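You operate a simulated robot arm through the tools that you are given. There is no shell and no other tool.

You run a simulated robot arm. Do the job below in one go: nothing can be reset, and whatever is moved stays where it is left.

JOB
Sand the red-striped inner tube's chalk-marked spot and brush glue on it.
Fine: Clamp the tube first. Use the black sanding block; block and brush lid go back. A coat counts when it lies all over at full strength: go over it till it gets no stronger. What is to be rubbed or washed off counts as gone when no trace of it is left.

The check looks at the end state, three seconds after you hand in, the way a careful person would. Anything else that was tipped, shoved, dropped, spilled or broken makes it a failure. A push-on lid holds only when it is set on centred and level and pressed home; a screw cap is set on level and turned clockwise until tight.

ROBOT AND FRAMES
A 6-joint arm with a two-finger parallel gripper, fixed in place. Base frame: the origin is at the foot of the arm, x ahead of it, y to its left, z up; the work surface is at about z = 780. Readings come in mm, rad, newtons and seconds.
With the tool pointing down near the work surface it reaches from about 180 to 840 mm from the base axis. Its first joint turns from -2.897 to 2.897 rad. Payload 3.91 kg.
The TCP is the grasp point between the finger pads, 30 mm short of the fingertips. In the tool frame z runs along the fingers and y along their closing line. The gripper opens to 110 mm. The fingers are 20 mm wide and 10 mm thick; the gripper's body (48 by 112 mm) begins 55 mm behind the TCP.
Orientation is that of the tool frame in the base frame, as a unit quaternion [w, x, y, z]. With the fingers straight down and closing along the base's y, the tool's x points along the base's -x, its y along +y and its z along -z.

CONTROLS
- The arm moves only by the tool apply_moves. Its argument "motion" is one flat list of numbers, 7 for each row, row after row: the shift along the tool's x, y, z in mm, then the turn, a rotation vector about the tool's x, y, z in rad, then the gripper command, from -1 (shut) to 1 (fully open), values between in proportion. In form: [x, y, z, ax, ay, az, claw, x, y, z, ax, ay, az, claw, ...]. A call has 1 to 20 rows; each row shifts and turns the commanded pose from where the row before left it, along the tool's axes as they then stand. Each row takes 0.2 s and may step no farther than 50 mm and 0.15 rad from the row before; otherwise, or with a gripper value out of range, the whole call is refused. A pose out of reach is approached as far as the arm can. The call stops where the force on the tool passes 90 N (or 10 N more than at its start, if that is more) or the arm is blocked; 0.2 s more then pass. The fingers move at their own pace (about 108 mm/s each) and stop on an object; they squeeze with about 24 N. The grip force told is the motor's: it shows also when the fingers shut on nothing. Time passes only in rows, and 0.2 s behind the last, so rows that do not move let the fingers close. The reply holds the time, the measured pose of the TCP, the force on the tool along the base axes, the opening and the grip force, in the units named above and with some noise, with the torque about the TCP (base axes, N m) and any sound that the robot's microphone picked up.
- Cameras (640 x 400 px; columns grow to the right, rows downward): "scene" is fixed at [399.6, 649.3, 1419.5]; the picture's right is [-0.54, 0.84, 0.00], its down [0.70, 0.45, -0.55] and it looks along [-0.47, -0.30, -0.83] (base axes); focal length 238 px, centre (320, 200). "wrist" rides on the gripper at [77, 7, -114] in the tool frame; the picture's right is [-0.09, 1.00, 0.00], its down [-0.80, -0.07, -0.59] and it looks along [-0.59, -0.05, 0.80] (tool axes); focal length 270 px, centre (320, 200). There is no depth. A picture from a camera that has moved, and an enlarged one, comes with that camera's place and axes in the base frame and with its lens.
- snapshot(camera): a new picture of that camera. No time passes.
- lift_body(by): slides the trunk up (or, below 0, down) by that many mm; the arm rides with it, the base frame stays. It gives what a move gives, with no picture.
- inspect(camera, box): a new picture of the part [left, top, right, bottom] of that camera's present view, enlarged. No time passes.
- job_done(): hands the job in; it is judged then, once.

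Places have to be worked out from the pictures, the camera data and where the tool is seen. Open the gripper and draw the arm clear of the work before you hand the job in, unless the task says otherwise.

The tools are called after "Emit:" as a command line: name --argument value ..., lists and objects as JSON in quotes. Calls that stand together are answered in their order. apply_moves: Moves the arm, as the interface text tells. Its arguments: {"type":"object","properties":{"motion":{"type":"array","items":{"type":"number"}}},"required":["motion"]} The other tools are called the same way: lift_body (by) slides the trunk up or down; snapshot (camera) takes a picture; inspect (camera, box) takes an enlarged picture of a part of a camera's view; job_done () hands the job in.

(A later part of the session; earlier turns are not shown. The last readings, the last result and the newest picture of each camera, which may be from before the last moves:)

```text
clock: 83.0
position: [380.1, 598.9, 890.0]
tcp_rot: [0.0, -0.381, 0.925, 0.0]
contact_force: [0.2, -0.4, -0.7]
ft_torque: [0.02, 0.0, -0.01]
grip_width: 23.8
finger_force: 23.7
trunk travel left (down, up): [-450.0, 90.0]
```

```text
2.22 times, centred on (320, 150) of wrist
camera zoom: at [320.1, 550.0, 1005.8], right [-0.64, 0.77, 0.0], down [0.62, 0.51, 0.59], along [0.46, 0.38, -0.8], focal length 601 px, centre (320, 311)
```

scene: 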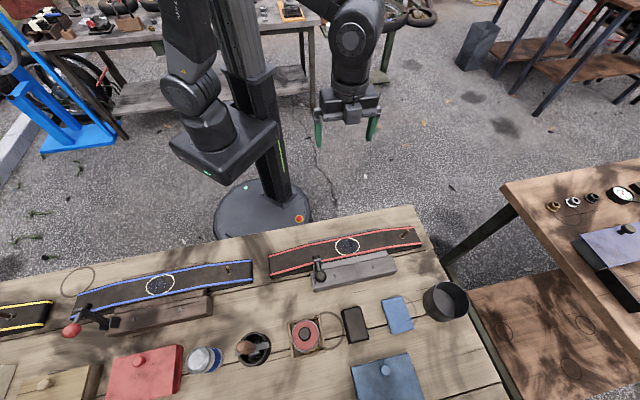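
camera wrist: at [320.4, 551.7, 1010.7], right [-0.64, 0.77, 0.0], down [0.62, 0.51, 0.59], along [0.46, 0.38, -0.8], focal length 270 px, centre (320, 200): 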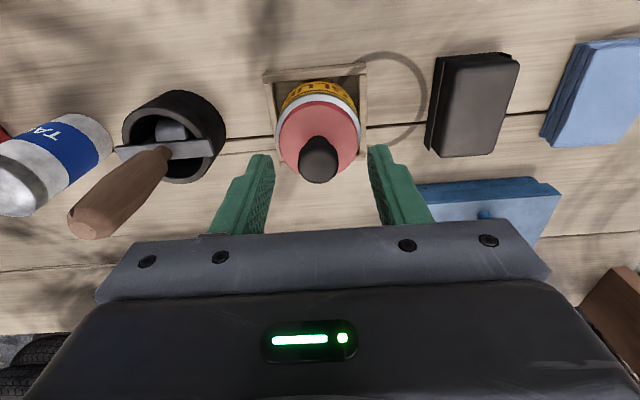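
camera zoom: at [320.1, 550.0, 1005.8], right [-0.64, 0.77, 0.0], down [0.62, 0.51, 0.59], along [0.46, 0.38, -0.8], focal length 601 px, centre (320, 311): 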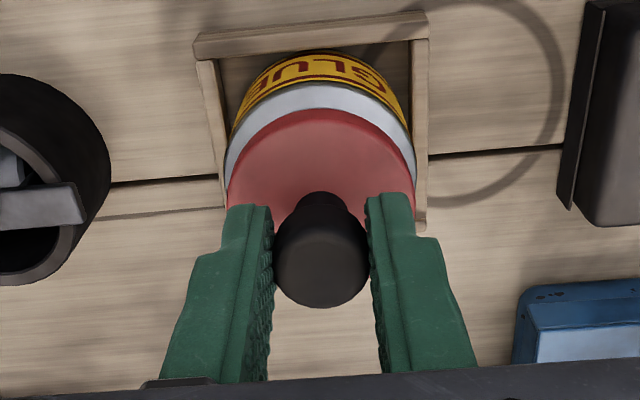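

The lid comes away from the tin with almost no force while the tin stays put. I lift further and look at the brush below.

Emit:
apply_moves --motion '[0, 0, -15, 0, 0, 0, -1, 0, 0, -15, 0, 0, 0, -1, 0, 0, -15, 0, 0, 0, -1, 0, 0, -15, 0, 0, 0, -1, 0, 0, 0, 0, 0, 0, -1]'

Emit:
snapshot --camera "wrist"

Emit:
inspect --camera "scene" --box '[240, 270, 380, 390]'

```text
clock: 84.2
position: [379.7, 598.1, 949.0]
tcp_rot: [0.0, -0.381, 0.924, -0.001]
contact_force: [0.3, -0.4, 0.3]
ft_torque: [-0.02, 0.0, -0.01]
grip_width: 23.5
finger_force: 24.4
trunk travel left (down, up): [-450.0, 90.0]
```

```text
taken
camera wrist: at [320.7, 550.2, 1065.0], right [-0.64, 0.77, 0.0], down [0.62, 0.51, 0.59], along [0.46, 0.38, -0.8], focal length 270 px, centre (320, 200)
```

wrist: 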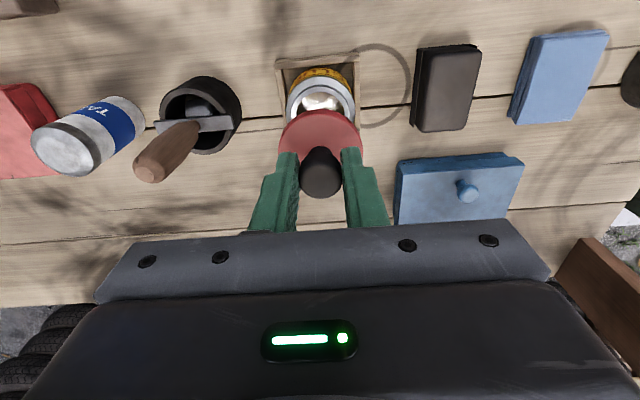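

```text
3.33 times, centred on (310, 330) of scene
camera zoom: at [399.6, 649.3, 1419.5], right [-0.54, 0.84, 0.0], down [0.7, 0.45, -0.55], along [-0.47, -0.3, -0.83], focal length 795 px, centre (353, -233)
```

zoom: 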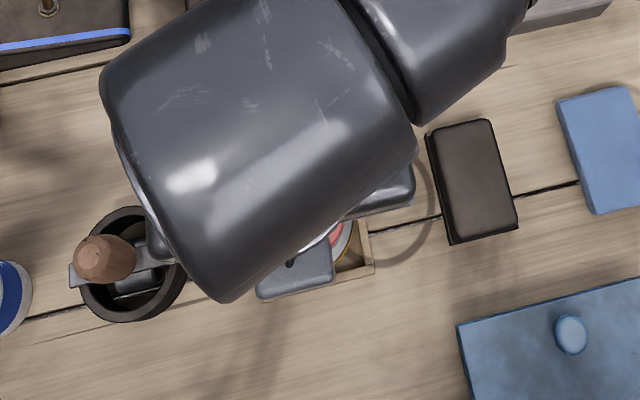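

Emit:
inspect --camera "wrist" --box '[260, 50, 380, 150]'

```text
4.00 times, centred on (320, 100) of wrist
camera zoom: at [320.7, 550.2, 1065.0], right [-0.64, 0.77, 0.0], down [0.62, 0.51, 0.59], along [0.46, 0.38, -0.8], focal length 1081 px, centre (320, 600)
```

zoom: 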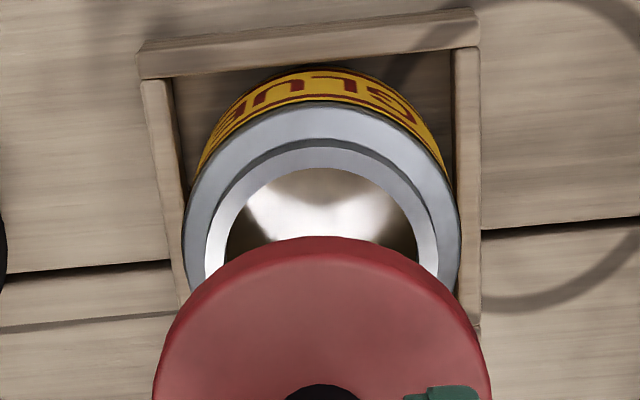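

The tin is open and the glue is visible inside; the brush hangs below the lid. I lift it well clear and carry it over the spot at a safe height to see the brush from the side.

Emit:
apply_moves --motion '[0, 0, -25, 0, 0, 0, -1, 0, 0, -25, 0, 0, 0, -1, 35.5, 28.7, 0, 0, 0, 0, -1, 35.5, 28.7, 0, 0, 0, 0, -1, 35.5, 28.7, 0, 0, 0, 0, -1, 35.5, 28.7, 0, 0, 0, 0, -1, 35.3, 28.7, 0, 0, 0, 0, -1, 0, 0, 0, 0, 0, 0, -1]'

Emit:
snapshot --camera "scene"

Emit:
inspect --camera "scene" --box '[280, 150, 420, 260]'

Emit:
inspect --camera "wrist" --box '[240, 0, 400, 170]'

```text
clock: 86.0
position: [150.9, 576.9, 1000.4]
tcp_rot: [0.0, -0.382, 0.924, 0.0]
contact_force: [-0.5, 0.3, -1.1]
ft_torque: [-0.01, 0.02, 0.01]
grip_width: 23.8
finger_force: 24.0
trunk travel left (down, up): [-450.0, 90.0]
```

```text
taken
```

scene: 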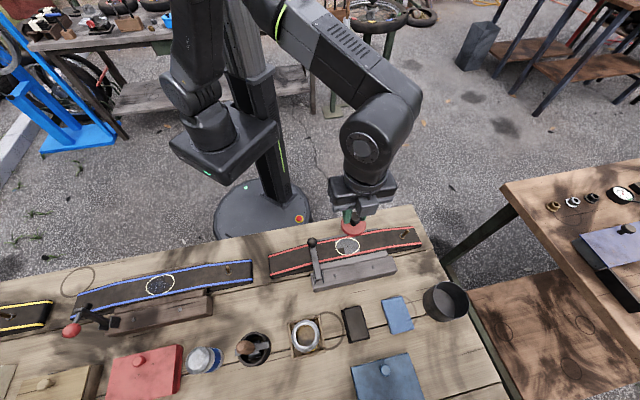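

```text
3.64 times, centred on (350, 205) of scene
camera zoom: at [399.6, 649.3, 1419.5], right [-0.54, 0.84, 0.0], down [0.7, 0.45, -0.55], along [-0.47, -0.3, -0.83], focal length 867 px, centre (211, 182)
```

zoom: 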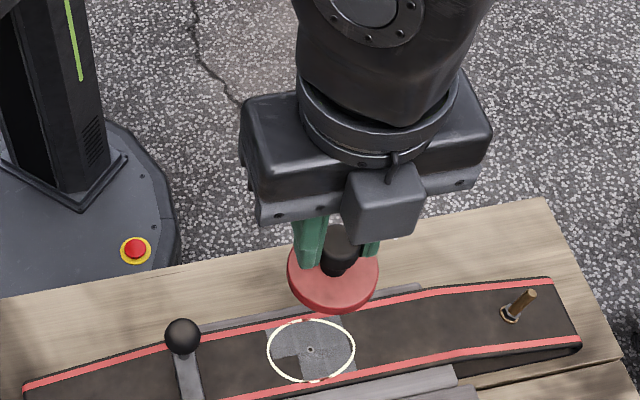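

```text
2.35 times, centred on (320, 85) of wrist
camera zoom: at [92.7, 527.6, 1115.5], right [-0.64, 0.77, 0.0], down [0.62, 0.51, 0.59], along [0.46, 0.38, -0.8], focal length 636 px, centre (320, 471)
```

zoom: 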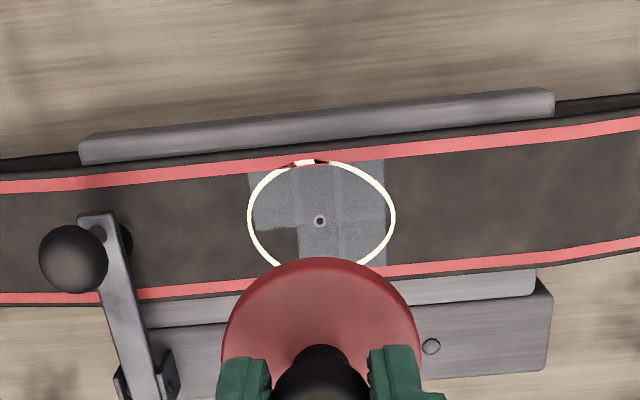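

The brush stays hidden under the lid, so it must be shorter than about 48 mm. I am centred over the spot in line with the pinhole. I lower stepwise, watching force and picture for first contact.

Emit:
apply_moves --motion '[0, 0, 30, 0, 0, 0, -1, 0, 0, 30, 0, 0, 0, -1, 0, 0, 0, 0, 0, 0, -1]'

Emit:
snapshot --camera "wrist"

Emit:
inspect --camera "scene" --box '[300, 190, 400, 270]'

```text
clock: 86.8
position: [151.5, 575.8, 938.9]
tcp_rot: [0.0, -0.38, 0.925, 0.0]
contact_force: [0.4, -0.7, -0.3]
ft_torque: [0.01, 0.0, -0.03]
grip_width: 23.7
finger_force: 24.0
trunk travel left (down, up): [-450.0, 90.0]
```

```text
taken
camera wrist: at [93.5, 527.3, 1054.5], right [-0.64, 0.77, 0.0], down [0.62, 0.51, 0.59], along [0.46, 0.38, -0.8], focal length 270 px, centre (320, 200)
```

wrist: 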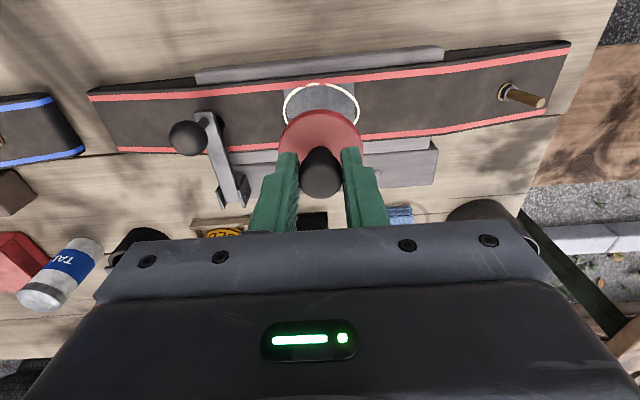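

```text
5.00 times, centred on (350, 230) of scene
camera zoom: at [399.6, 649.3, 1419.5], right [-0.54, 0.84, 0.0], down [0.7, 0.45, -0.55], along [-0.47, -0.3, -0.83], focal length 1193 px, centre (170, 50)
```

zoom: 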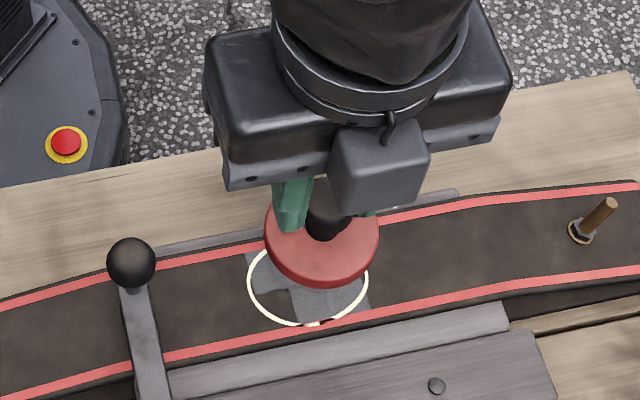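

Emit:
apply_moves --motion '[0, 0, 10, 0, 0, 0, -1, 0, 0, 4, 0, 0, 0, -1, 0, 0, 0, 0, 0, 0, -1]'

```text
clock: 87.6
position: [152.2, 575.4, 924.9]
tcp_rot: [0.0, -0.382, 0.924, 0.0]
contact_force: [0.1, -0.3, -0.2]
ft_torque: [-0.02, -0.02, -0.01]
grip_width: 23.7
finger_force: 24.2
trunk travel left (down, up): [-450.0, 90.0]
```

Emit:
apply_moves --motion '[0, 0, 3, 0, 0, 0, -1, 0, 0, 3, 0, 0, 0, -1, 0, 0, 0, 0, 0, 0, -1]'

Emit:
inspect --camera "wrist" --box '[260, 60, 380, 150]'

```text
clock: 88.4
position: [152.7, 575.5, 918.5]
tcp_rot: [0.0, -0.381, 0.925, 0.0]
contact_force: [-0.7, -0.8, -0.3]
ft_torque: [0.0, 0.04, 0.02]
grip_width: 23.8
finger_force: 23.5
trunk travel left (down, up): [-450.0, 90.0]
```

```text
4.44 times, centred on (320, 105) of wrist
camera zoom: at [93.1, 526.9, 1034.0], right [-0.64, 0.77, 0.0], down [0.62, 0.51, 0.59], along [0.46, 0.38, -0.8], focal length 1201 px, centre (320, 622)
```

zoom: 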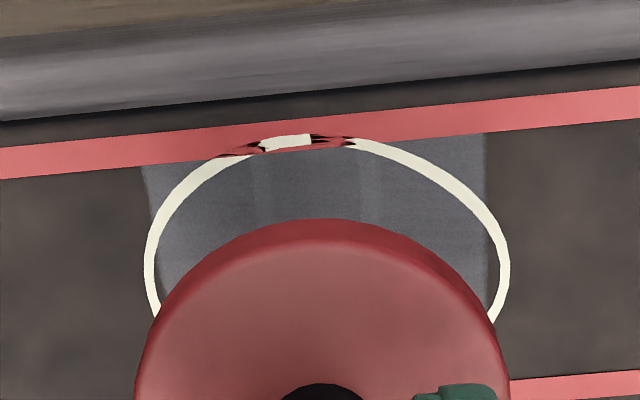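

Emit:
apply_moves --motion '[0, 0, 2, 0, 0, 0, -1, 0, 0, 2, 0, 0, 0, -1, 0, 0, 2, 0, 0, 0, -1, 0, 0, 0, 0, 0, 0, -1]'

```text
clock: 89.4
position: [149.9, 576.3, 912.8]
tcp_rot: [0.0, -0.382, 0.924, 0.0]
contact_force: [-0.6, 0.7, -0.5]
ft_torque: [0.01, 0.03, 0.03]
grip_width: 24.1
finger_force: 23.8
trunk travel left (down, up): [-450.0, 90.0]
```

Emit:
apply_moves --motion '[0, 0, 2, 0, 0, 0, -1, 0, 0, 2, 0, 0, 0, -1, 0, 0, 0, 0, 0, 0, -1]'

Emit:
inspect --camera "scene" --box '[310, 210, 390, 265]'

```text
clock: 90.2
position: [150.6, 575.7, 909.3]
tcp_rot: [0.0, -0.381, 0.925, 0.0]
contact_force: [-1.1, -0.6, -1.1]
ft_torque: [0.03, 0.01, -0.03]
grip_width: 23.7
finger_force: 24.0
trunk travel left (down, up): [-450.0, 90.0]
```

```text
7.27 times, centred on (350, 238) of scene
camera zoom: at [399.6, 649.3, 1419.5], right [-0.54, 0.84, 0.0], down [0.7, 0.45, -0.55], along [-0.47, -0.3, -0.83], focal length 1735 px, centre (102, -73)
```

zoom: 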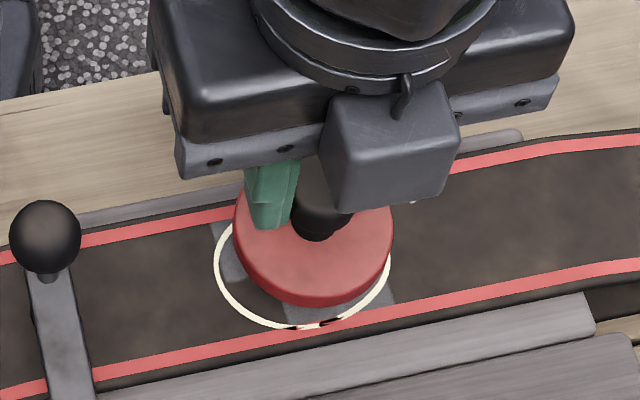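

Emit:
apply_moves --motion '[0, 0, 2, 0, 0, 0, -1, 0, 0, 2, 0, 0, 0, -1, 0, 0, 0, 0, 0, 0, -1]'

```text
clock: 91.0
position: [152.0, 575.4, 906.5]
tcp_rot: [0.0, -0.38, 0.925, 0.002]
contact_force: [-0.1, 0.4, 11.1]
ft_torque: [0.07, -0.09, 0.01]
grip_width: 24.0
finger_force: 24.5
trunk travel left (down, up): [-450.0, 90.0]
```

The brush touches at TCP z≈905 with 11 N. I ease off a little and make a short first stroke, then look at the mark it leaves.

Emit:
apply_moves --motion '[0, 0, -0.8, 0, 0, 0, -1, 0, 6, 0, 0, 0, 0, -1, 0, 6, 0, 0, 0, 0, -1, 0, 6, 0, 0, 0, 0, -1, 0, -6, 0, 0, 0, 0, -1, 0, -6, 0, 0, 0, 0, -1, 0, -6, 0, 0, 0, 0, -1, 0, 0, 0, 0, 0, 0, -1]'

Emit:
inspect --camera "wrist" --box '[260, 60, 380, 150]'

Emit:
inspect --camera "scene" --box '[310, 210, 390, 265]'

```text
clock: 92.8
position: [151.5, 575.0, 906.7]
tcp_rot: [0.0, -0.382, 0.924, 0.0]
contact_force: [-3.5, 4.5, 7.1]
ft_torque: [0.24, 0.29, 0.04]
grip_width: 23.7
finger_force: 23.9
trunk travel left (down, up): [-450.0, 90.0]
```

```text
4.44 times, centred on (320, 105) of wrist
camera zoom: at [92.2, 526.4, 1021.3], right [-0.64, 0.77, 0.0], down [0.62, 0.51, 0.6], along [0.46, 0.38, -0.8], focal length 1201 px, centre (320, 622)
```

zoom: 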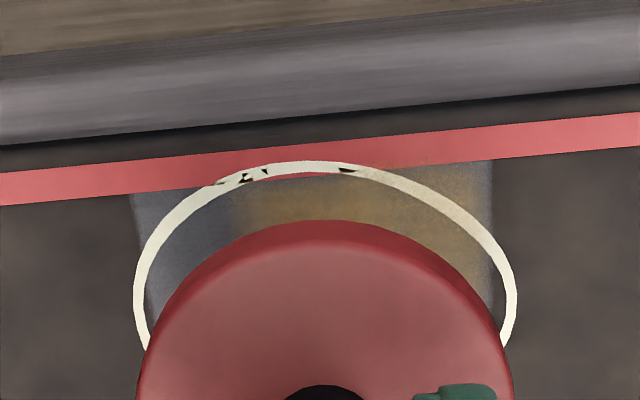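

```text
7.27 times, centred on (350, 238) of scene
camera zoom: at [399.6, 649.3, 1419.5], right [-0.54, 0.84, 0.0], down [0.7, 0.45, -0.55], along [-0.47, -0.3, -0.83], focal length 1735 px, centre (102, -73)
```

zoom: 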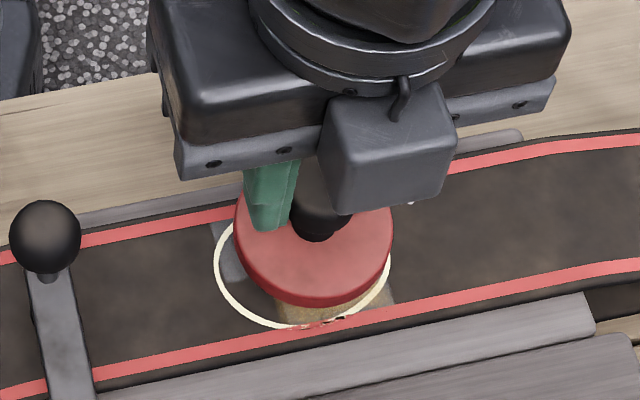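

Amber glue appears in the centre and right. I now brush systematically over the rest, first the robot-side half and then the outer half, leftwards.

Emit:
apply_moves --motion '[5, 0, 0, 0, 0, 0, -1, 5, 0, 0, 0, 0, 0, -1, 0, 6, 0, 0, 0, 0, -1, 0, 6, 0, 0, 0, 0, -1, 0, 6, 0, 0, 0, 0, -1, 0, 5, 0, 0, 0, 0, -1, 0, -6, 0, 0, 0, 0, -1, 0, -6, 0, 0, 0, 0, -1, 0, -6, 0, 0, 0, 0, -1, 0, -6, 0, 0, 0, 0, -1, 0, -6, 0, 0, 0, 0, -1, 0, -6, 0, 0, 0, 0, -1, 0, -6, 0, 0, 0, 0, -1, 0, -4, 0, 0, 0, 0, -1, 0, 0, 0, 0, 0, 0, -1]'

Emit:
inspect --camera "wrist" --box '[260, 60, 400, 160]'

```text
clock: 96.0
position: [160.3, 551.9, 907.4]
tcp_rot: [0.001, -0.382, 0.924, 0.0]
contact_force: [0.2, 0.0, 0.6]
ft_torque: [0.03, -0.02, -0.03]
grip_width: 23.8
finger_force: 23.7
trunk travel left (down, up): [-450.0, 90.0]
```

```text
4.00 times, centred on (330, 110) of wrist
camera zoom: at [102.1, 503.4, 1021.2], right [-0.64, 0.77, 0.0], down [0.62, 0.51, 0.59], along [0.46, 0.38, -0.8], focal length 1081 px, centre (280, 560)
```

zoom: 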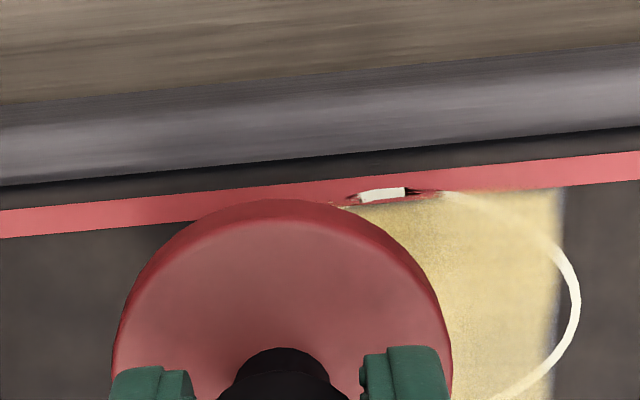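

The coat on the right is turning strong yellow. Contact is light here on the left, so I press slightly more and carry on across and back.

Emit:
apply_moves --motion '[0, 0, 1.0, 0, 0, 0, -1, 0, 6, 0, 0, 0, 0, -1, 0, -6, 0, 0, 0, 0, -1, -5, 0, 0, 0, 0, 0, -1, -5, 0, 0, 0, 0, 0, -1, -5, 0, 0, 0, 0, 0, -1, -5, 0, 0, 0, 0, 0, -1, 0, 6, 0, 0, 0, 0, -1, 0, 6, 0, 0, 0, 0, -1, 0, 6, 0, 0, 0, 0, -1, 0, 6, 0, 0, 0, 0, -1, 0, 6, 0, 0, 0, 0, -1, 0, 6, 0, 0, 0, 0, -1, 0, 6, 0, 0, 0, 0, -1, 0, 4, 0, 0, 0, 0, -1, 0, 0, 0, 0, 0, 0, -1]'

Emit:
inspect --camera "wrist" --box '[220, 60, 400, 170]'

Emit:
inspect --camera "scene" --box '[310, 210, 390, 265]'

```text
clock: 99.4
position: [143.4, 598.3, 906.0]
tcp_rot: [0.0, -0.381, 0.925, 0.0]
contact_force: [2.7, -2.6, 6.1]
ft_torque: [-0.16, -0.25, -0.03]
grip_width: 23.9
finger_force: 23.8
trunk travel left (down, up): [-450.0, 90.0]
```

```text
3.56 times, centred on (310, 115) of wrist
camera zoom: at [84.3, 549.9, 1020.7], right [-0.64, 0.77, 0.0], down [0.62, 0.51, 0.59], along [0.46, 0.38, -0.8], focal length 961 px, centre (356, 502)
```

zoom: 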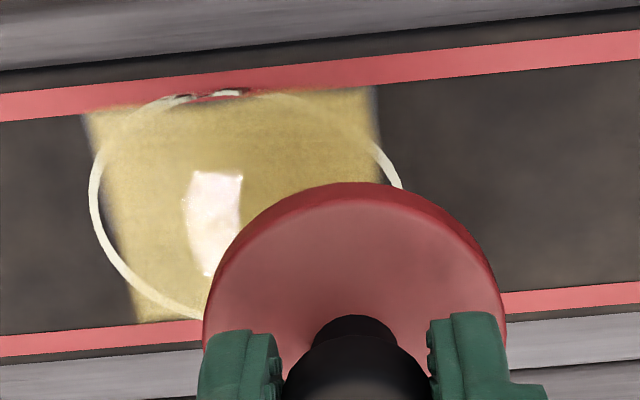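

```text
7.27 times, centred on (350, 238) of scene
camera zoom: at [399.6, 649.3, 1419.5], right [-0.54, 0.84, 0.0], down [0.7, 0.45, -0.55], along [-0.47, -0.3, -0.83], focal length 1735 px, centre (102, -73)
```

zoom: 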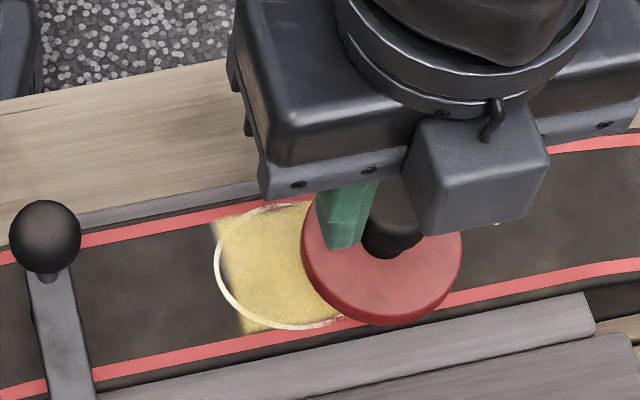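

The glue now covers the whole ringed area, including the lower left. I go over it again several times to bring it up to full strength everywhere.

Emit:
apply_moves --motion '[0, -6, 0, 0, 0, 0, -1, 0, -6, 0, 0, 0, 0, -1, 0, -6, 0, 0, 0, 0, -1, 0, -6, 0, 0, 0, 0, -1, 0, -6, 0, 0, 0, 0, -1, 0, -6, 0, 0, 0, 0, -1, 0, -6, 0, 0, 0, 0, -1, 0, -5, 0, 0, 0, 0, -1, 5, 0, 0.5, 0, 0, 0, -1, 5, 0, 0, 0, 0, 0, -1, 0, 6, 0, 0, 0, 0, -1, 0, 6, 0, 0, 0, 0, -1, 0, 6, 0, 0, 0, 0, -1, 0, 6, 0, 0, 0, 0, -1, 0, 6, 0, 0, 0, 0, -1, 0, 6, 0, 0, 0, 0, -1, 0, 6, 0, 0, 0, 0, -1, 0, 6, 0, 0, 0, 0, -1, 0, 0, 0, 0, 0, 0, -1]'

Emit:
inspect --camera "wrist" --box '[220, 60, 400, 170]'

```text
clock: 103.4
position: [134.2, 593.6, 905.0]
tcp_rot: [0.0, -0.381, 0.924, 0.0]
contact_force: [0.9, -0.6, 2.2]
ft_torque: [-0.08, -0.09, 0.02]
grip_width: 23.7
finger_force: 24.1
trunk travel left (down, up): [-450.0, 90.0]
```

```text
3.56 times, centred on (310, 115) of wrist
camera zoom: at [75.9, 543.6, 1020.0], right [-0.64, 0.77, 0.0], down [0.62, 0.51, 0.59], along [0.46, 0.38, -0.8], focal length 961 px, centre (356, 502)
```

zoom: 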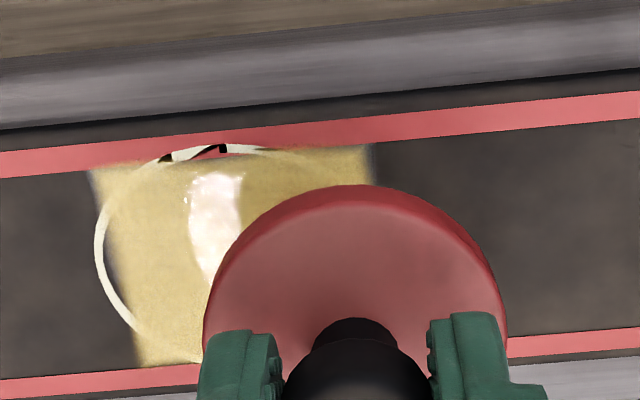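

Emit:
apply_moves --motion '[5, 0, 0.7, 0, 0, 0, -1, 5, 0, 0, 0, 0, 0, -1, 0, -6, 0, 0, 0, 0, -1, 0, -6, 0, 0, 0, 0, -1, 0, -6, 0, 0, 0, 0, -1, 0, -6, 0, 0, 0, 0, -1, 0, -6, 0, 0, 0, 0, -1, 0, -6, 0, 0, 0, 0, -1, 0, -6, 0, 0, 0, 0, -1, 0, -6, 0, 0, 0, 0, -1, -5, 0, 0, 0, 0, 0, -1, -5, 0, 0, 0, 0, 0, -1, -5, 0, 0, 0, 0, 0, -1, -5, 0, 0, 0, 0, 0, -1, 0, 6, 0, 0, 0, 0, -1, 0, 6, 0, 0, 0, 0, -1, 0, 0, 0, 0, 0, 0, -1]'

```text
clock: 107.0
position: [168.2, 573.9, 904.8]
tcp_rot: [0.0, -0.382, 0.924, 0.0]
contact_force: [-1.0, 0.5, -1.2]
ft_torque: [0.01, -0.02, 0.01]
grip_width: 23.8
finger_force: 24.0
trunk travel left (down, up): [-450.0, 90.0]
```

Contact is lost again, so I lift off and back away to view the whole coat.

Emit:
apply_moves --motion '[0, 0, -30, 0, 0, 0, -1, 0, 6, -35, 0, 0, 0, -1, -20, 6, -20, 0, 0, 0, -1, 0, 0, 0, 0, 0, 0, -1]'

Emit:
inspect --camera "wrist" --box '[260, 20, 380, 120]'

Emit:
snapshot --camera "wrist"

Emit:
inspect --camera "scene" --box '[310, 215, 390, 270]'

```text
clock: 108.0
position: [173.8, 597.5, 989.5]
tcp_rot: [0.0, -0.381, 0.924, 0.0]
contact_force: [-0.3, -0.2, -0.4]
ft_torque: [0.01, 0.03, -0.03]
grip_width: 23.8
finger_force: 24.5
trunk travel left (down, up): [-450.0, 90.0]
```

```text
4.00 times, centred on (320, 70) of wrist
camera zoom: at [114.4, 548.6, 1104.2], right [-0.64, 0.77, 0.0], down [0.62, 0.51, 0.59], along [0.46, 0.38, -0.8], focal length 1081 px, centre (320, 720)
```

zoom: 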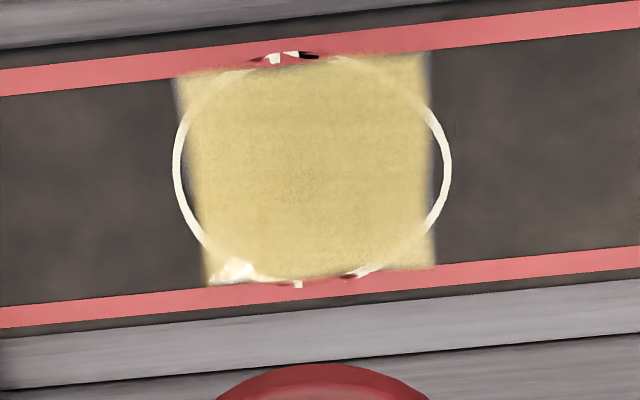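

```text
taken
camera wrist: at [114.4, 548.6, 1104.2], right [-0.64, 0.77, 0.0], down [0.62, 0.51, 0.59], along [0.46, 0.38, -0.8], focal length 270 px, centre (320, 200)
```

wrist: 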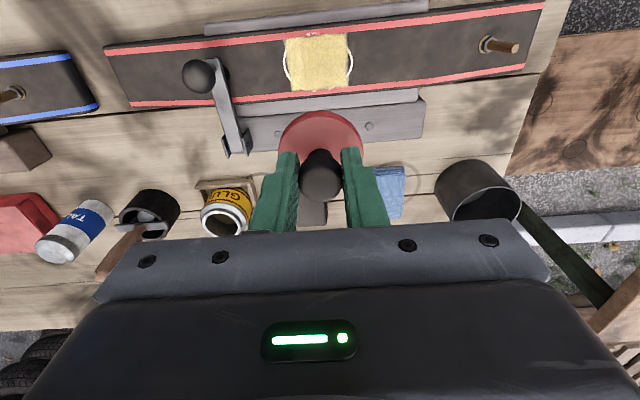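

```text
7.27 times, centred on (350, 242) of scene
camera zoom: at [399.6, 649.3, 1419.5], right [-0.54, 0.84, 0.0], down [0.7, 0.45, -0.55], along [-0.47, -0.3, -0.83], focal length 1735 px, centre (102, -109)
```

zoom: 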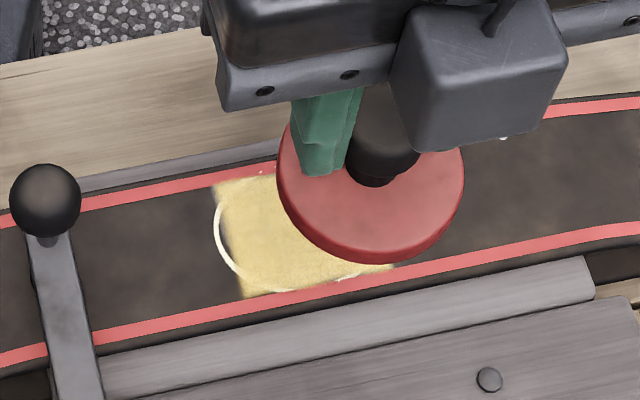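

The coat is even over the whole spot, but the chalk ring still shows faintly through at the edges. I go down again for another round and compare.

Emit:
apply_moves --motion '[20, 12, 0, 0, 0, 0, -1, 20, 10, 30, 0, 0, 0, -1, 0, 0, 40, 0, 0, 0, -1, 0, 0, 14, 0, 0, 0, -1, 0, 0, 2, 0, 0, 0, -1, 0, 0, 0, 0, 0, 0, -1]'

```text
clock: 109.4
position: [129.9, 585.5, 904.9]
tcp_rot: [0.0, -0.382, 0.924, 0.0]
contact_force: [0.4, 0.1, -1.4]
ft_torque: [-0.02, -0.01, 0.0]
grip_width: 23.7
finger_force: 24.1
trunk travel left (down, up): [-450.0, 90.0]
```

Emit:
apply_moves --motion '[0, 0, 1.2, 0, 0, 0, -1, 0, 0, 0, 0, 0, 0, -1]'

```text
clock: 110.0
position: [128.4, 584.2, 904.6]
tcp_rot: [0.0, -0.381, 0.925, 0.001]
contact_force: [-2.1, -0.4, 9.1]
ft_torque: [-0.02, 0.12, 0.01]
grip_width: 23.3
finger_force: 24.2
trunk travel left (down, up): [-450.0, 90.0]
```

Contact at 9 N. I brush another full round.

Emit:
apply_moves --motion '[0, -6, 0, 0, 0, 0, -1, 0, -6, 0, 0, 0, 0, -1, 0, -6, 0, 0, 0, 0, -1, 0, -6, 0, 0, 0, 0, -1, 0, -6, 0.2, 0, 0, 0, -1, 0, -6, 0, 0, 0, 0, -1, 0, -6, 0, 0, 0, 0, -1, 0, -4, 0.2, 0, 0, 0, -1, -5, 0, 0, 0, 0, 0, -1, -5, 0, 0, 0, 0, 0, -1, -5, 0, 0.2, 0, 0, 0, -1, -5, 0, 0, 0, 0, 0, -1, 0, 6, 0, 0, 0, 0, -1, 0, 6, 0.2, 0, 0, 0, -1, 0, 6, 0, 0, 0, 0, -1, 0, 6, 0, 0, 0, 0, -1, 0, 6, 0.2, 0, 0, 0, -1, 0, 6, 0, 0, 0, 0, -1, 0, 6, 0, 0, 0, 0, -1, 0, 4, 0.2, 0, 0, 0, -1]'

```text
clock: 114.2
position: [143.5, 598.5, 902.3]
tcp_rot: [0.0, -0.381, 0.925, 0.0]
contact_force: [0.3, 0.2, 0.2]
ft_torque: [-0.03, -0.05, 0.0]
grip_width: 23.7
finger_force: 24.1
trunk travel left (down, up): [-450.0, 90.0]
```

Emit:
apply_moves --motion '[0, -10, -30, 0, 0, 0, -1, 0, -12, -35, 0, 0, 0, -1, -20, 0, -20, 0, 0, 0, -1, 0, 0, 0, 0, 0, 0, -1]'

Emit:
inspect --camera "wrist" --box '[260, 20, 380, 120]'

Emit:
inspect --camera "wrist" --box '[240, 90, 400, 220]'

```text
clock: 115.2
position: [172.1, 598.2, 985.5]
tcp_rot: [0.0, -0.381, 0.924, 0.0]
contact_force: [0.5, 0.4, -0.8]
ft_torque: [0.0, 0.0, 0.01]
grip_width: 23.7
finger_force: 24.0
trunk travel left (down, up): [-450.0, 90.0]
```

```text
4.00 times, centred on (320, 70) of wrist
camera zoom: at [113.9, 549.0, 1100.4], right [-0.64, 0.77, 0.0], down [0.62, 0.51, 0.59], along [0.46, 0.38, -0.8], focal length 1081 px, centre (320, 720)
```

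zoom: 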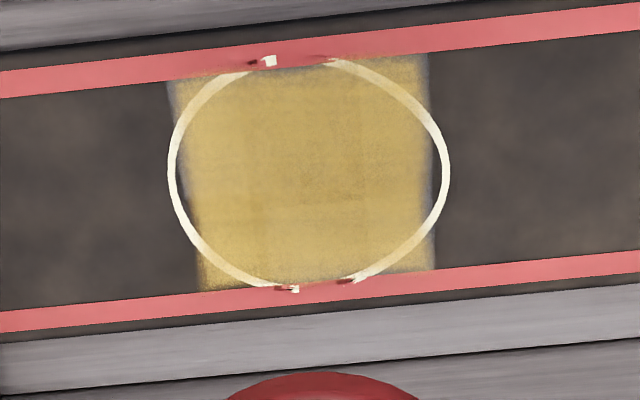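

```text
3.08 times, centred on (320, 155) of wrist
camera zoom: at [113.9, 549.0, 1100.4], right [-0.64, 0.77, 0.0], down [0.62, 0.51, 0.59], along [0.46, 0.38, -0.8], focal length 832 px, centre (320, 338)
```

zoom: 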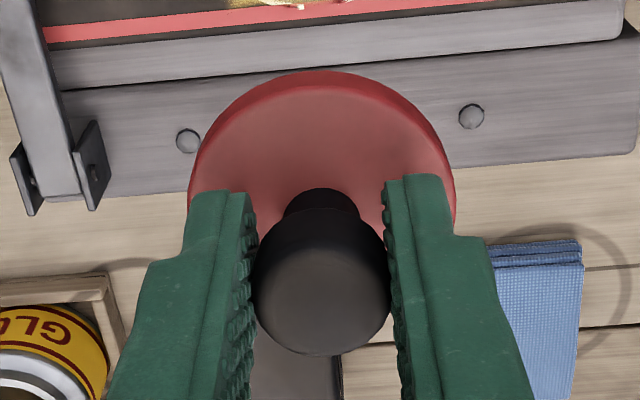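

The coat now looks more amber and less glossy than before, and I need to know whether that is drying or thinning. I wait a moment without touching anything and look again.

Emit:
apply_moves --motion '[0, 0, 0, 0, 0, 0, -1, 0, 0, 0, 0, 0, 0, -1, 0, 0, 0, 0, 0, 0, -1, 0, 0, 0, 0, 0, 0, -1, 0, 0, 0, 0, 0, 0, -1, 0, 0, 0, 0, 0, 0, -1, 0, 0, 0, 0, 0, 0, -1, 0, 0, 0, 0, 0, 0, -1, 0, 0, 0, 0, 0, 0, -1, 0, 0, 0, 0, 0, 0, -1]'

Emit:
inspect --camera "wrist" --box '[260, 20, 380, 120]'

```text
clock: 117.4
position: [172.4, 598.2, 985.6]
tcp_rot: [0.0, -0.381, 0.925, 0.0]
contact_force: [0.5, -0.4, 0.2]
ft_torque: [0.0, 0.02, -0.01]
grip_width: 23.7
finger_force: 24.1
trunk travel left (down, up): [-450.0, 90.0]
```

```text
4.00 times, centred on (320, 70) of wrist
camera zoom: at [113.8, 548.9, 1100.2], right [-0.64, 0.77, 0.0], down [0.62, 0.51, 0.59], along [0.46, 0.38, -0.8], focal length 1081 px, centre (320, 720)
```

zoom: 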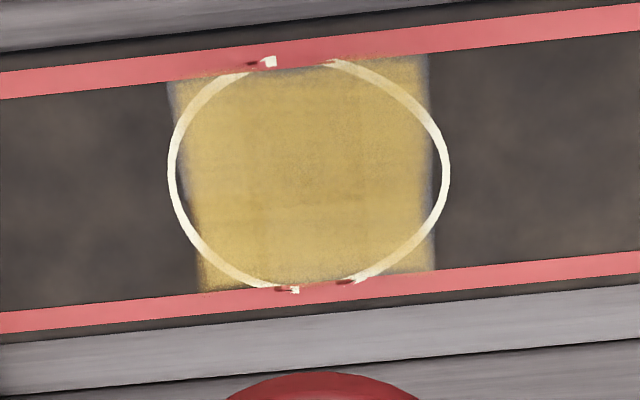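

Waiting changes nothing, so the last strokes with a nearly dry brush seem to have thinned the coat. I take the brush back to the tin for fresh glue, first hovering above it to check alignment.

Emit:
apply_moves --motion '[-29.5, -28.7, 0, 0, 0, 0, -1, -29.5, -28.7, 0, 0, 0, 0, -1, -29.5, -28.7, 0, 0, 0, 0, -1, -29.5, -28.7, 0, 0, 0, 0, -1, -29.3, -28.7, 0, 0, 0, 0, -1, 0, 0, 0, 0, 0, 0, -1]'

Emit:
snapshot --camera "wrist"

Emit:
inspect --camera "wrist" --box '[260, 40, 380, 140]'

Emit:
inspect --camera "scene" --box '[240, 200, 400, 360]'

```text
clock: 118.8
position: [380.5, 600.6, 984.9]
tcp_rot: [0.0, -0.381, 0.925, 0.0]
contact_force: [-0.4, 0.1, -0.2]
ft_torque: [0.02, 0.02, 0.03]
grip_width: 24.0
finger_force: 24.1
trunk travel left (down, up): [-450.0, 90.0]
```

```text
taken
camera wrist: at [322.4, 552.3, 1100.0], right [-0.64, 0.77, 0.0], down [0.62, 0.51, 0.59], along [0.46, 0.38, -0.8], focal length 270 px, centre (320, 200)
```

wrist: 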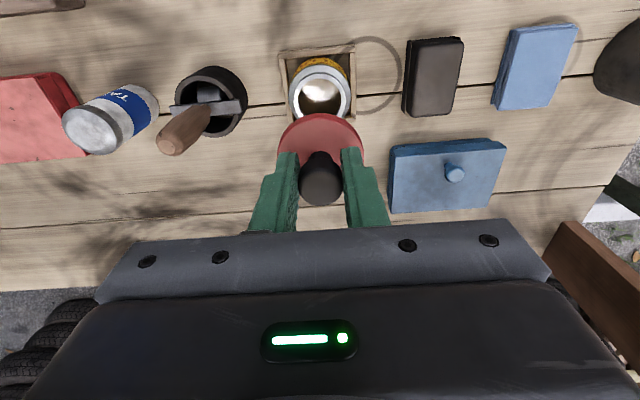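

```text
4.00 times, centred on (320, 90) of wrist
camera zoom: at [322.4, 552.3, 1100.0], right [-0.64, 0.77, 0.0], down [0.62, 0.51, 0.59], along [0.46, 0.38, -0.8], focal length 1081 px, centre (320, 640)
```

zoom: 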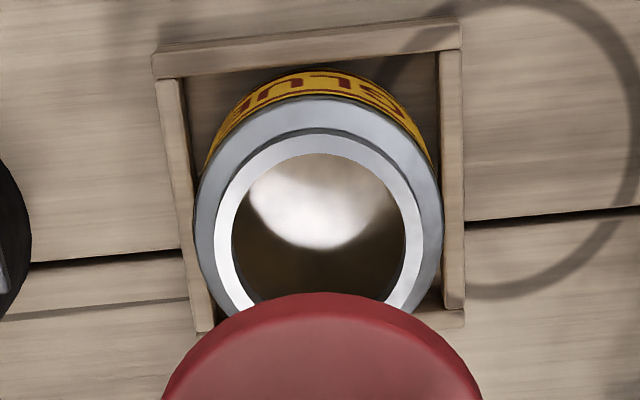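

```text
2.50 times, centred on (320, 280) of scene
camera zoom: at [399.6, 649.3, 1419.5], right [-0.54, 0.84, 0.0], down [0.7, 0.45, -0.55], along [-0.47, -0.3, -0.83], focal length 596 px, centre (320, 0)
```

zoom: 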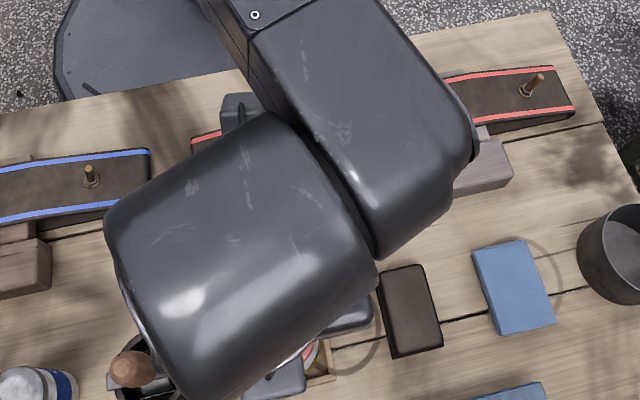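

I am aligned over the tin and there are no drips on the bench. I lower the brush into the glue, stopping a few millimetres short of seating the lid.

Emit:
apply_moves --motion '[0, 0, 40, 0, 0, 0, -1, 0, 0, 30, 0, 0, 0, -1, 0, 0, 15, 0, 0, 0, -1, 0, 0, 10, 0, 0, 0, -1, 0, 0, 7, 0, 0, 0, -1, 0, 0, 0, 0, 0, 0, -1]'

Emit:
inspect --camera "wrist" --box '[220, 60, 420, 240]'

```text
clock: 120.2
position: [377.8, 598.6, 883.0]
tcp_rot: [0.001, -0.381, 0.925, 0.0]
contact_force: [-0.7, 0.3, -0.8]
ft_torque: [0.02, 0.01, 0.02]
grip_width: 23.6
finger_force: 24.5
trunk travel left (down, up): [-450.0, 90.0]
```

```text
2.22 times, centred on (320, 150) of wrist
camera zoom: at [319.2, 549.9, 997.8], right [-0.64, 0.77, 0.0], down [0.62, 0.51, 0.59], along [0.46, 0.38, -0.8], focal length 601 px, centre (320, 311)
```

zoom: 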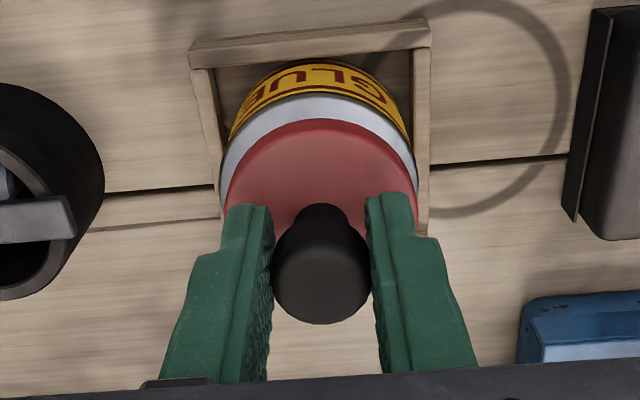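

The lid is almost seated and centred on the tin. I lower it until it rests, so I can re-grip the knob where I had it before.

Emit:
apply_moves --motion '[0, 0, 3, 0, 0, 0, -1, 0, 0, 1, 0, 0, 0, -1, 0, 0, 0, 0, 0, 0, -1]'

```text
clock: 121.0
position: [378.3, 598.0, 879.4]
tcp_rot: [0.0, -0.381, 0.925, 0.0]
contact_force: [-0.2, 0.1, 0.5]
ft_torque: [0.0, -0.01, -0.03]
grip_width: 23.8
finger_force: 24.1
trunk travel left (down, up): [-450.0, 90.0]
```

Emit:
apply_moves --motion '[0, 0, 1, 0, 0, 0, -1, 0, 0, 1, 0, 0, 0, -1, 0, 0, 0, 0, 0, 0, -1]'

Emit:
inspect --camera "wrist" --box '[220, 60, 420, 240]'

```text
clock: 121.8
position: [379.0, 599.6, 879.1]
tcp_rot: [0.0, -0.381, 0.924, 0.0]
contact_force: [0.1, -1.1, -0.5]
ft_torque: [0.01, -0.01, -0.03]
grip_width: 23.6
finger_force: 24.1
trunk travel left (down, up): [-450.0, 90.0]
```

```text
2.22 times, centred on (320, 150) of wrist
camera zoom: at [320.0, 550.0, 992.9], right [-0.64, 0.77, 0.0], down [0.62, 0.51, 0.59], along [0.46, 0.38, -0.8], focal length 601 px, centre (320, 311)
```

zoom: 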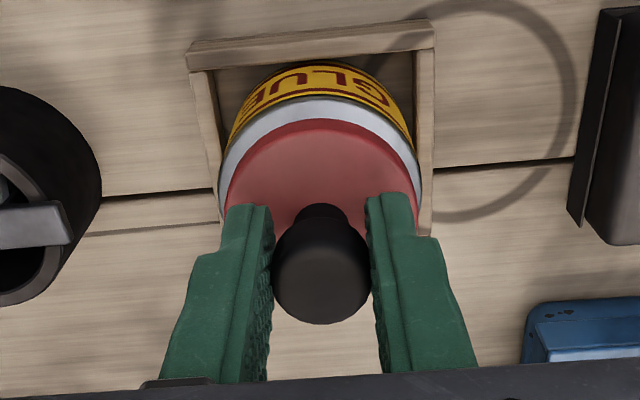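

Emit:
apply_moves --motion '[0, 0, 1, 0, 0, 0, -1, 0, 0, 1, 0, 0, 0, -1, 0, 0, 0, 0, 0, 0, -1]'

```text
clock: 122.6
position: [377.6, 598.0, 875.2]
tcp_rot: [0.0, -0.382, 0.924, 0.0]
contact_force: [0.0, 0.2, -0.7]
ft_torque: [0.0, -0.02, -0.02]
grip_width: 23.9
finger_force: 24.0
trunk travel left (down, up): [-450.0, 90.0]
```

Emit:
apply_moves --motion '[0, 0, 1, 0, 0, 0, -1, 0, 0, 0, 0, 0, 0, -1]'

Emit:
inspect --camera "wrist" --box '[220, 60, 420, 240]'

```text
clock: 123.2
position: [377.8, 597.7, 874.5]
tcp_rot: [0.0, -0.381, 0.925, 0.0]
contact_force: [-0.7, -1.2, 0.0]
ft_torque: [0.04, 0.0, 0.02]
grip_width: 24.0
finger_force: 24.1
trunk travel left (down, up): [-450.0, 90.0]
```

```text
2.22 times, centred on (320, 150) of wrist
camera zoom: at [319.6, 549.8, 989.7], right [-0.64, 0.77, 0.0], down [0.62, 0.51, 0.59], along [0.46, 0.38, -0.8], focal length 601 px, centre (320, 311)
```

zoom: 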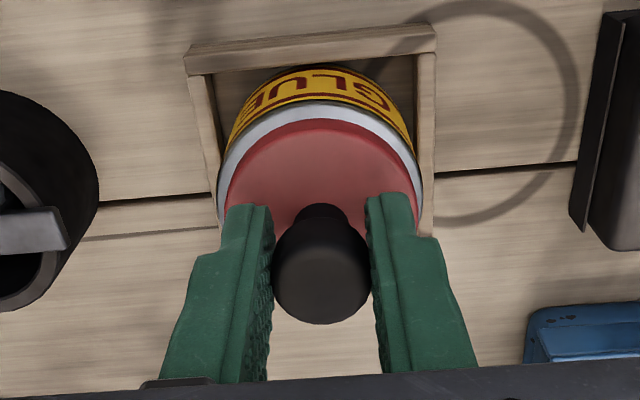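

Emit:
apply_moves --motion '[0, 0, 0.8, 0, 0, 0, -1, 0, 0, 0, 0, 0, 0, -1]'

```text
clock: 123.8
position: [378.8, 598.4, 874.8]
tcp_rot: [0.001, -0.382, 0.924, 0.002]
contact_force: [-1.7, 0.2, 5.4]
ft_torque: [0.08, 0.03, -0.01]
grip_width: 23.7
finger_force: 24.0
trunk travel left (down, up): [-450.0, 90.0]
```

The lid rests on the tin. I open the fingers slightly, raise them 6 mm and re-grip the knob.

Emit:
apply_moves --motion '[0, 0, 0, 0, 0, 0, -0.4, 0, 0, 0, 0, 0, 0, -0.4, 0, 0, -6, 0, 0, 0, -0.4, 0, 0, 0, 0, 0, 0, -0.4, 0, 0, 0, 0, 0, 0, -1, 0, 0, 0, 0, 0, 0, -1]'

Emit:
inspect --camera "wrist" --box '[220, 60, 420, 240]'

```text
clock: 125.2
position: [379.1, 598.5, 879.2]
tcp_rot: [0.0, -0.381, 0.925, 0.0]
contact_force: [0.1, 0.4, -0.1]
ft_torque: [0.01, 0.01, 0.04]
grip_width: 23.5
finger_force: 23.4
trunk travel left (down, up): [-450.0, 90.0]
```

```text
2.22 times, centred on (320, 150) of wrist
camera zoom: at [320.4, 550.1, 994.5], right [-0.64, 0.77, 0.0], down [0.62, 0.51, 0.59], along [0.46, 0.38, -0.8], focal length 601 px, centre (320, 311)
```

zoom: 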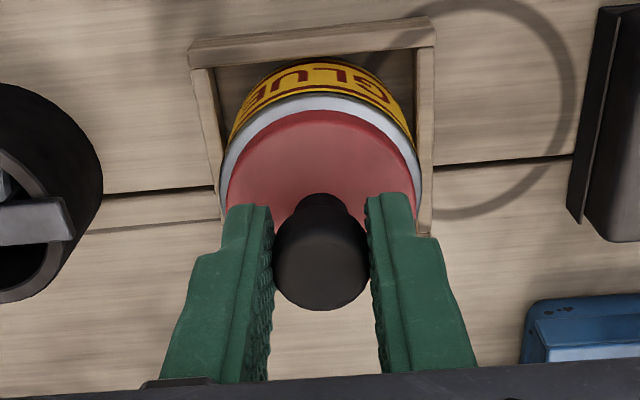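

Re-gripped as at the start. I lift with freshly loaded brush and return over the spot.

Emit:
apply_moves --motion '[0, 0, -6, 0, 0, 0, -1, 0, 0, -30, 0, 0, 0, -1, 0, 0, -35, 0, 0, 0, -1, 0, 0, -35, 0, 0, 0, -1, 35.5, 28.7, 0, 0, 0, 0, -1, 35.5, 28.7, 0, 0, 0, 0, -1, 35.5, 28.7, 0, 0, 0, 0, -1, 35.5, 28.7, 0, 0, 0, 0, -1, 35.3, 28.7, 0, 0, 0, 0, -1, 0, 0, 0, 0, 0, 0, -1]'

Emit:
inspect --camera "wrist" --box '[240, 0, 400, 170]'

```text
clock: 127.4
position: [152.2, 579.9, 984.4]
tcp_rot: [0.0, -0.381, 0.925, 0.0]
contact_force: [0.0, -0.4, 0.2]
ft_torque: [-0.01, -0.05, 0.0]
grip_width: 23.5
finger_force: 23.8
trunk travel left (down, up): [-450.0, 90.0]
```

```text
2.35 times, centred on (320, 85) of wrist
camera zoom: at [93.7, 529.4, 1099.6], right [-0.64, 0.77, 0.0], down [0.62, 0.51, 0.59], along [0.46, 0.38, -0.8], focal length 636 px, centre (320, 471)
```

zoom: 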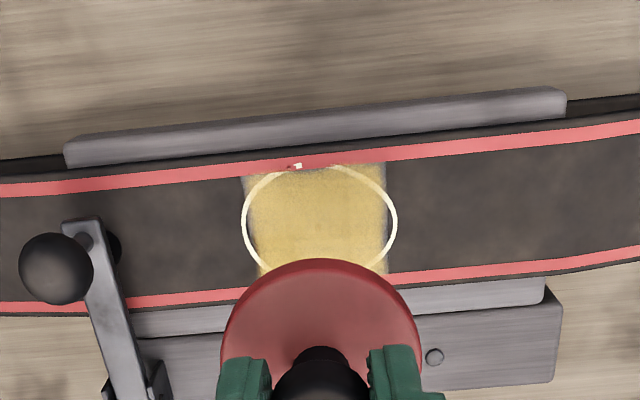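

Emit:
apply_moves --motion '[0, 0, 40, 0, 0, 0, -1, 0, 0, 35, 0, 0, 0, -1, 0, 0, 3, 0, 0, 0, -1, 0, 0, 1.5, 0, 0, 0, -1, 0, 0, 0, 0, 0, 0, -1]'

```text
clock: 128.6
position: [151.4, 575.8, 905.6]
tcp_rot: [0.0, -0.381, 0.924, 0.001]
contact_force: [-0.2, 0.3, -1.4]
ft_torque: [0.0, 0.01, 0.03]
grip_width: 23.6
finger_force: 24.7
trunk travel left (down, up): [-450.0, 90.0]
```

Emit:
apply_moves --motion '[0, 0, 1.2, 0, 0, 0, -1, 0, 0, 0, 0, 0, 0, -1]'

```text
clock: 129.2
position: [151.3, 575.9, 906.1]
tcp_rot: [0.0, -0.381, 0.925, -0.001]
contact_force: [-0.5, 0.7, 2.4]
ft_torque: [0.04, 0.01, -0.03]
grip_width: 23.9
finger_force: 24.4
trunk travel left (down, up): [-450.0, 90.0]
```

Contact again (2 N). One short stroke to the right and back, then I look at the effect.

Emit:
apply_moves --motion '[0, 5, 0.5, 0, 0, 0, -1, 0, 6, 0, 0, 0, 0, -1, 0, 6, 0, 0, 0, 0, -1, 0, 5, 0, 0, 0, 0, -1, 0, -6, 0, 0, 0, 0, -1, 0, -6, 0, 0, 0, 0, -1, 0, -6, 0, 0, 0, 0, -1, 0, -4, 0, 0, 0, 0, -1, 0, -6, 0, 0, 0, 0, -1, 0, -6, 0, 0, 0, 0, -1, 0, -6, 0, 0, 0, 0, -1, 0, -4, 0, 0, 0, 0, -1, 0, 0, 0, 0, 0, 0, -1]'

Emit:
inspect --camera "wrist" --box '[260, 60, 420, 170]'

```text
clock: 132.0
position: [167.9, 559.1, 905.1]
tcp_rot: [-0.001, -0.381, 0.925, 0.001]
contact_force: [-2.6, 2.2, 3.6]
ft_torque: [0.12, 0.12, -0.01]
grip_width: 23.3
finger_force: 23.8
trunk travel left (down, up): [-450.0, 90.0]
```

```text
3.64 times, centred on (340, 115) of wrist
camera zoom: at [108.7, 511.0, 1020.3], right [-0.64, 0.77, 0.0], down [0.62, 0.51, 0.59], along [0.46, 0.38, -0.8], focal length 983 px, centre (247, 509)
```

zoom: 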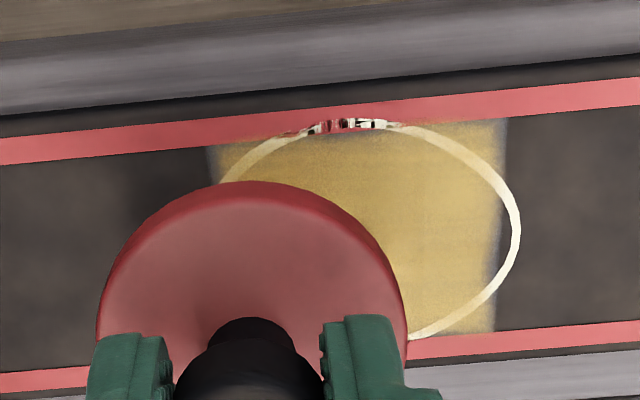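

The stroke does not change the coat further here. I make one complete round with the fresh brush over both halves and compare again.

Emit:
apply_moves --motion '[5, 0, 0.2, 0, 0, 0, -1, 5, 0, 0, 0, 0, 0, -1, 0, 6, 0, 0, 0, 0, -1, 0, 6, 0, 0, 0, 0, -1, 0, 6, 0, 0, 0, 0, -1, 0, 6, 0, 0, 0, 0, -1, 0, 6, 0.2, 0, 0, 0, -1, 0, 6, 0, 0, 0, 0, -1, 0, 6, 0, 0, 0, 0, -1, 0, 4, 0, 0, 0, 0, -1, -5, 0, 0, 0, 0, 0, -1, -5, 0, 0, 0, 0, 0, -1, -5, 0, 0.2, 0, 0, 0, -1, -5, 0, 0, 0, 0, 0, -1, 0, -6, 0, 0, 0, 0, -1, 0, -6, 0, 0, 0, 0, -1, 0, -6, 0.2, 0, 0, 0, -1, 0, -6, 0, 0, 0, 0, -1, 0, -6, 0, 0, 0, 0, -1, 0, -6, 0.2, 0, 0, 0, -1]'

Emit:
inspect --camera "wrist" --box '[260, 60, 420, 170]'

```text
clock: 136.2
position: [167.1, 574.1, 904.7]
tcp_rot: [0.001, -0.381, 0.925, 0.0]
contact_force: [-2.1, 2.7, 5.4]
ft_torque: [0.17, 0.16, 0.03]
grip_width: 23.6
finger_force: 24.1
trunk travel left (down, up): [-450.0, 90.0]
```

```text
3.64 times, centred on (340, 115) of wrist
camera zoom: at [108.7, 525.4, 1019.1], right [-0.64, 0.77, 0.0], down [0.62, 0.51, 0.59], along [0.46, 0.38, -0.8], focal length 983 px, centre (247, 509)
```

zoom: 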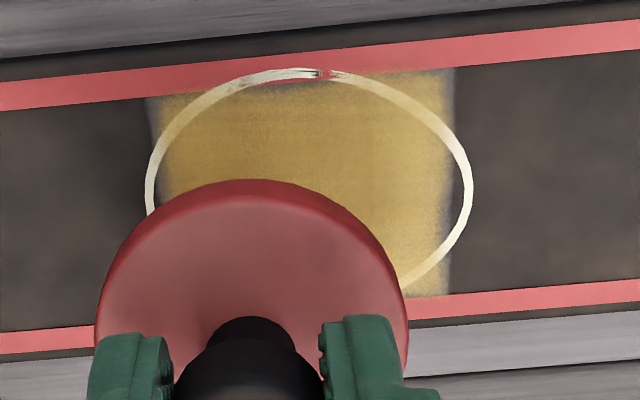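

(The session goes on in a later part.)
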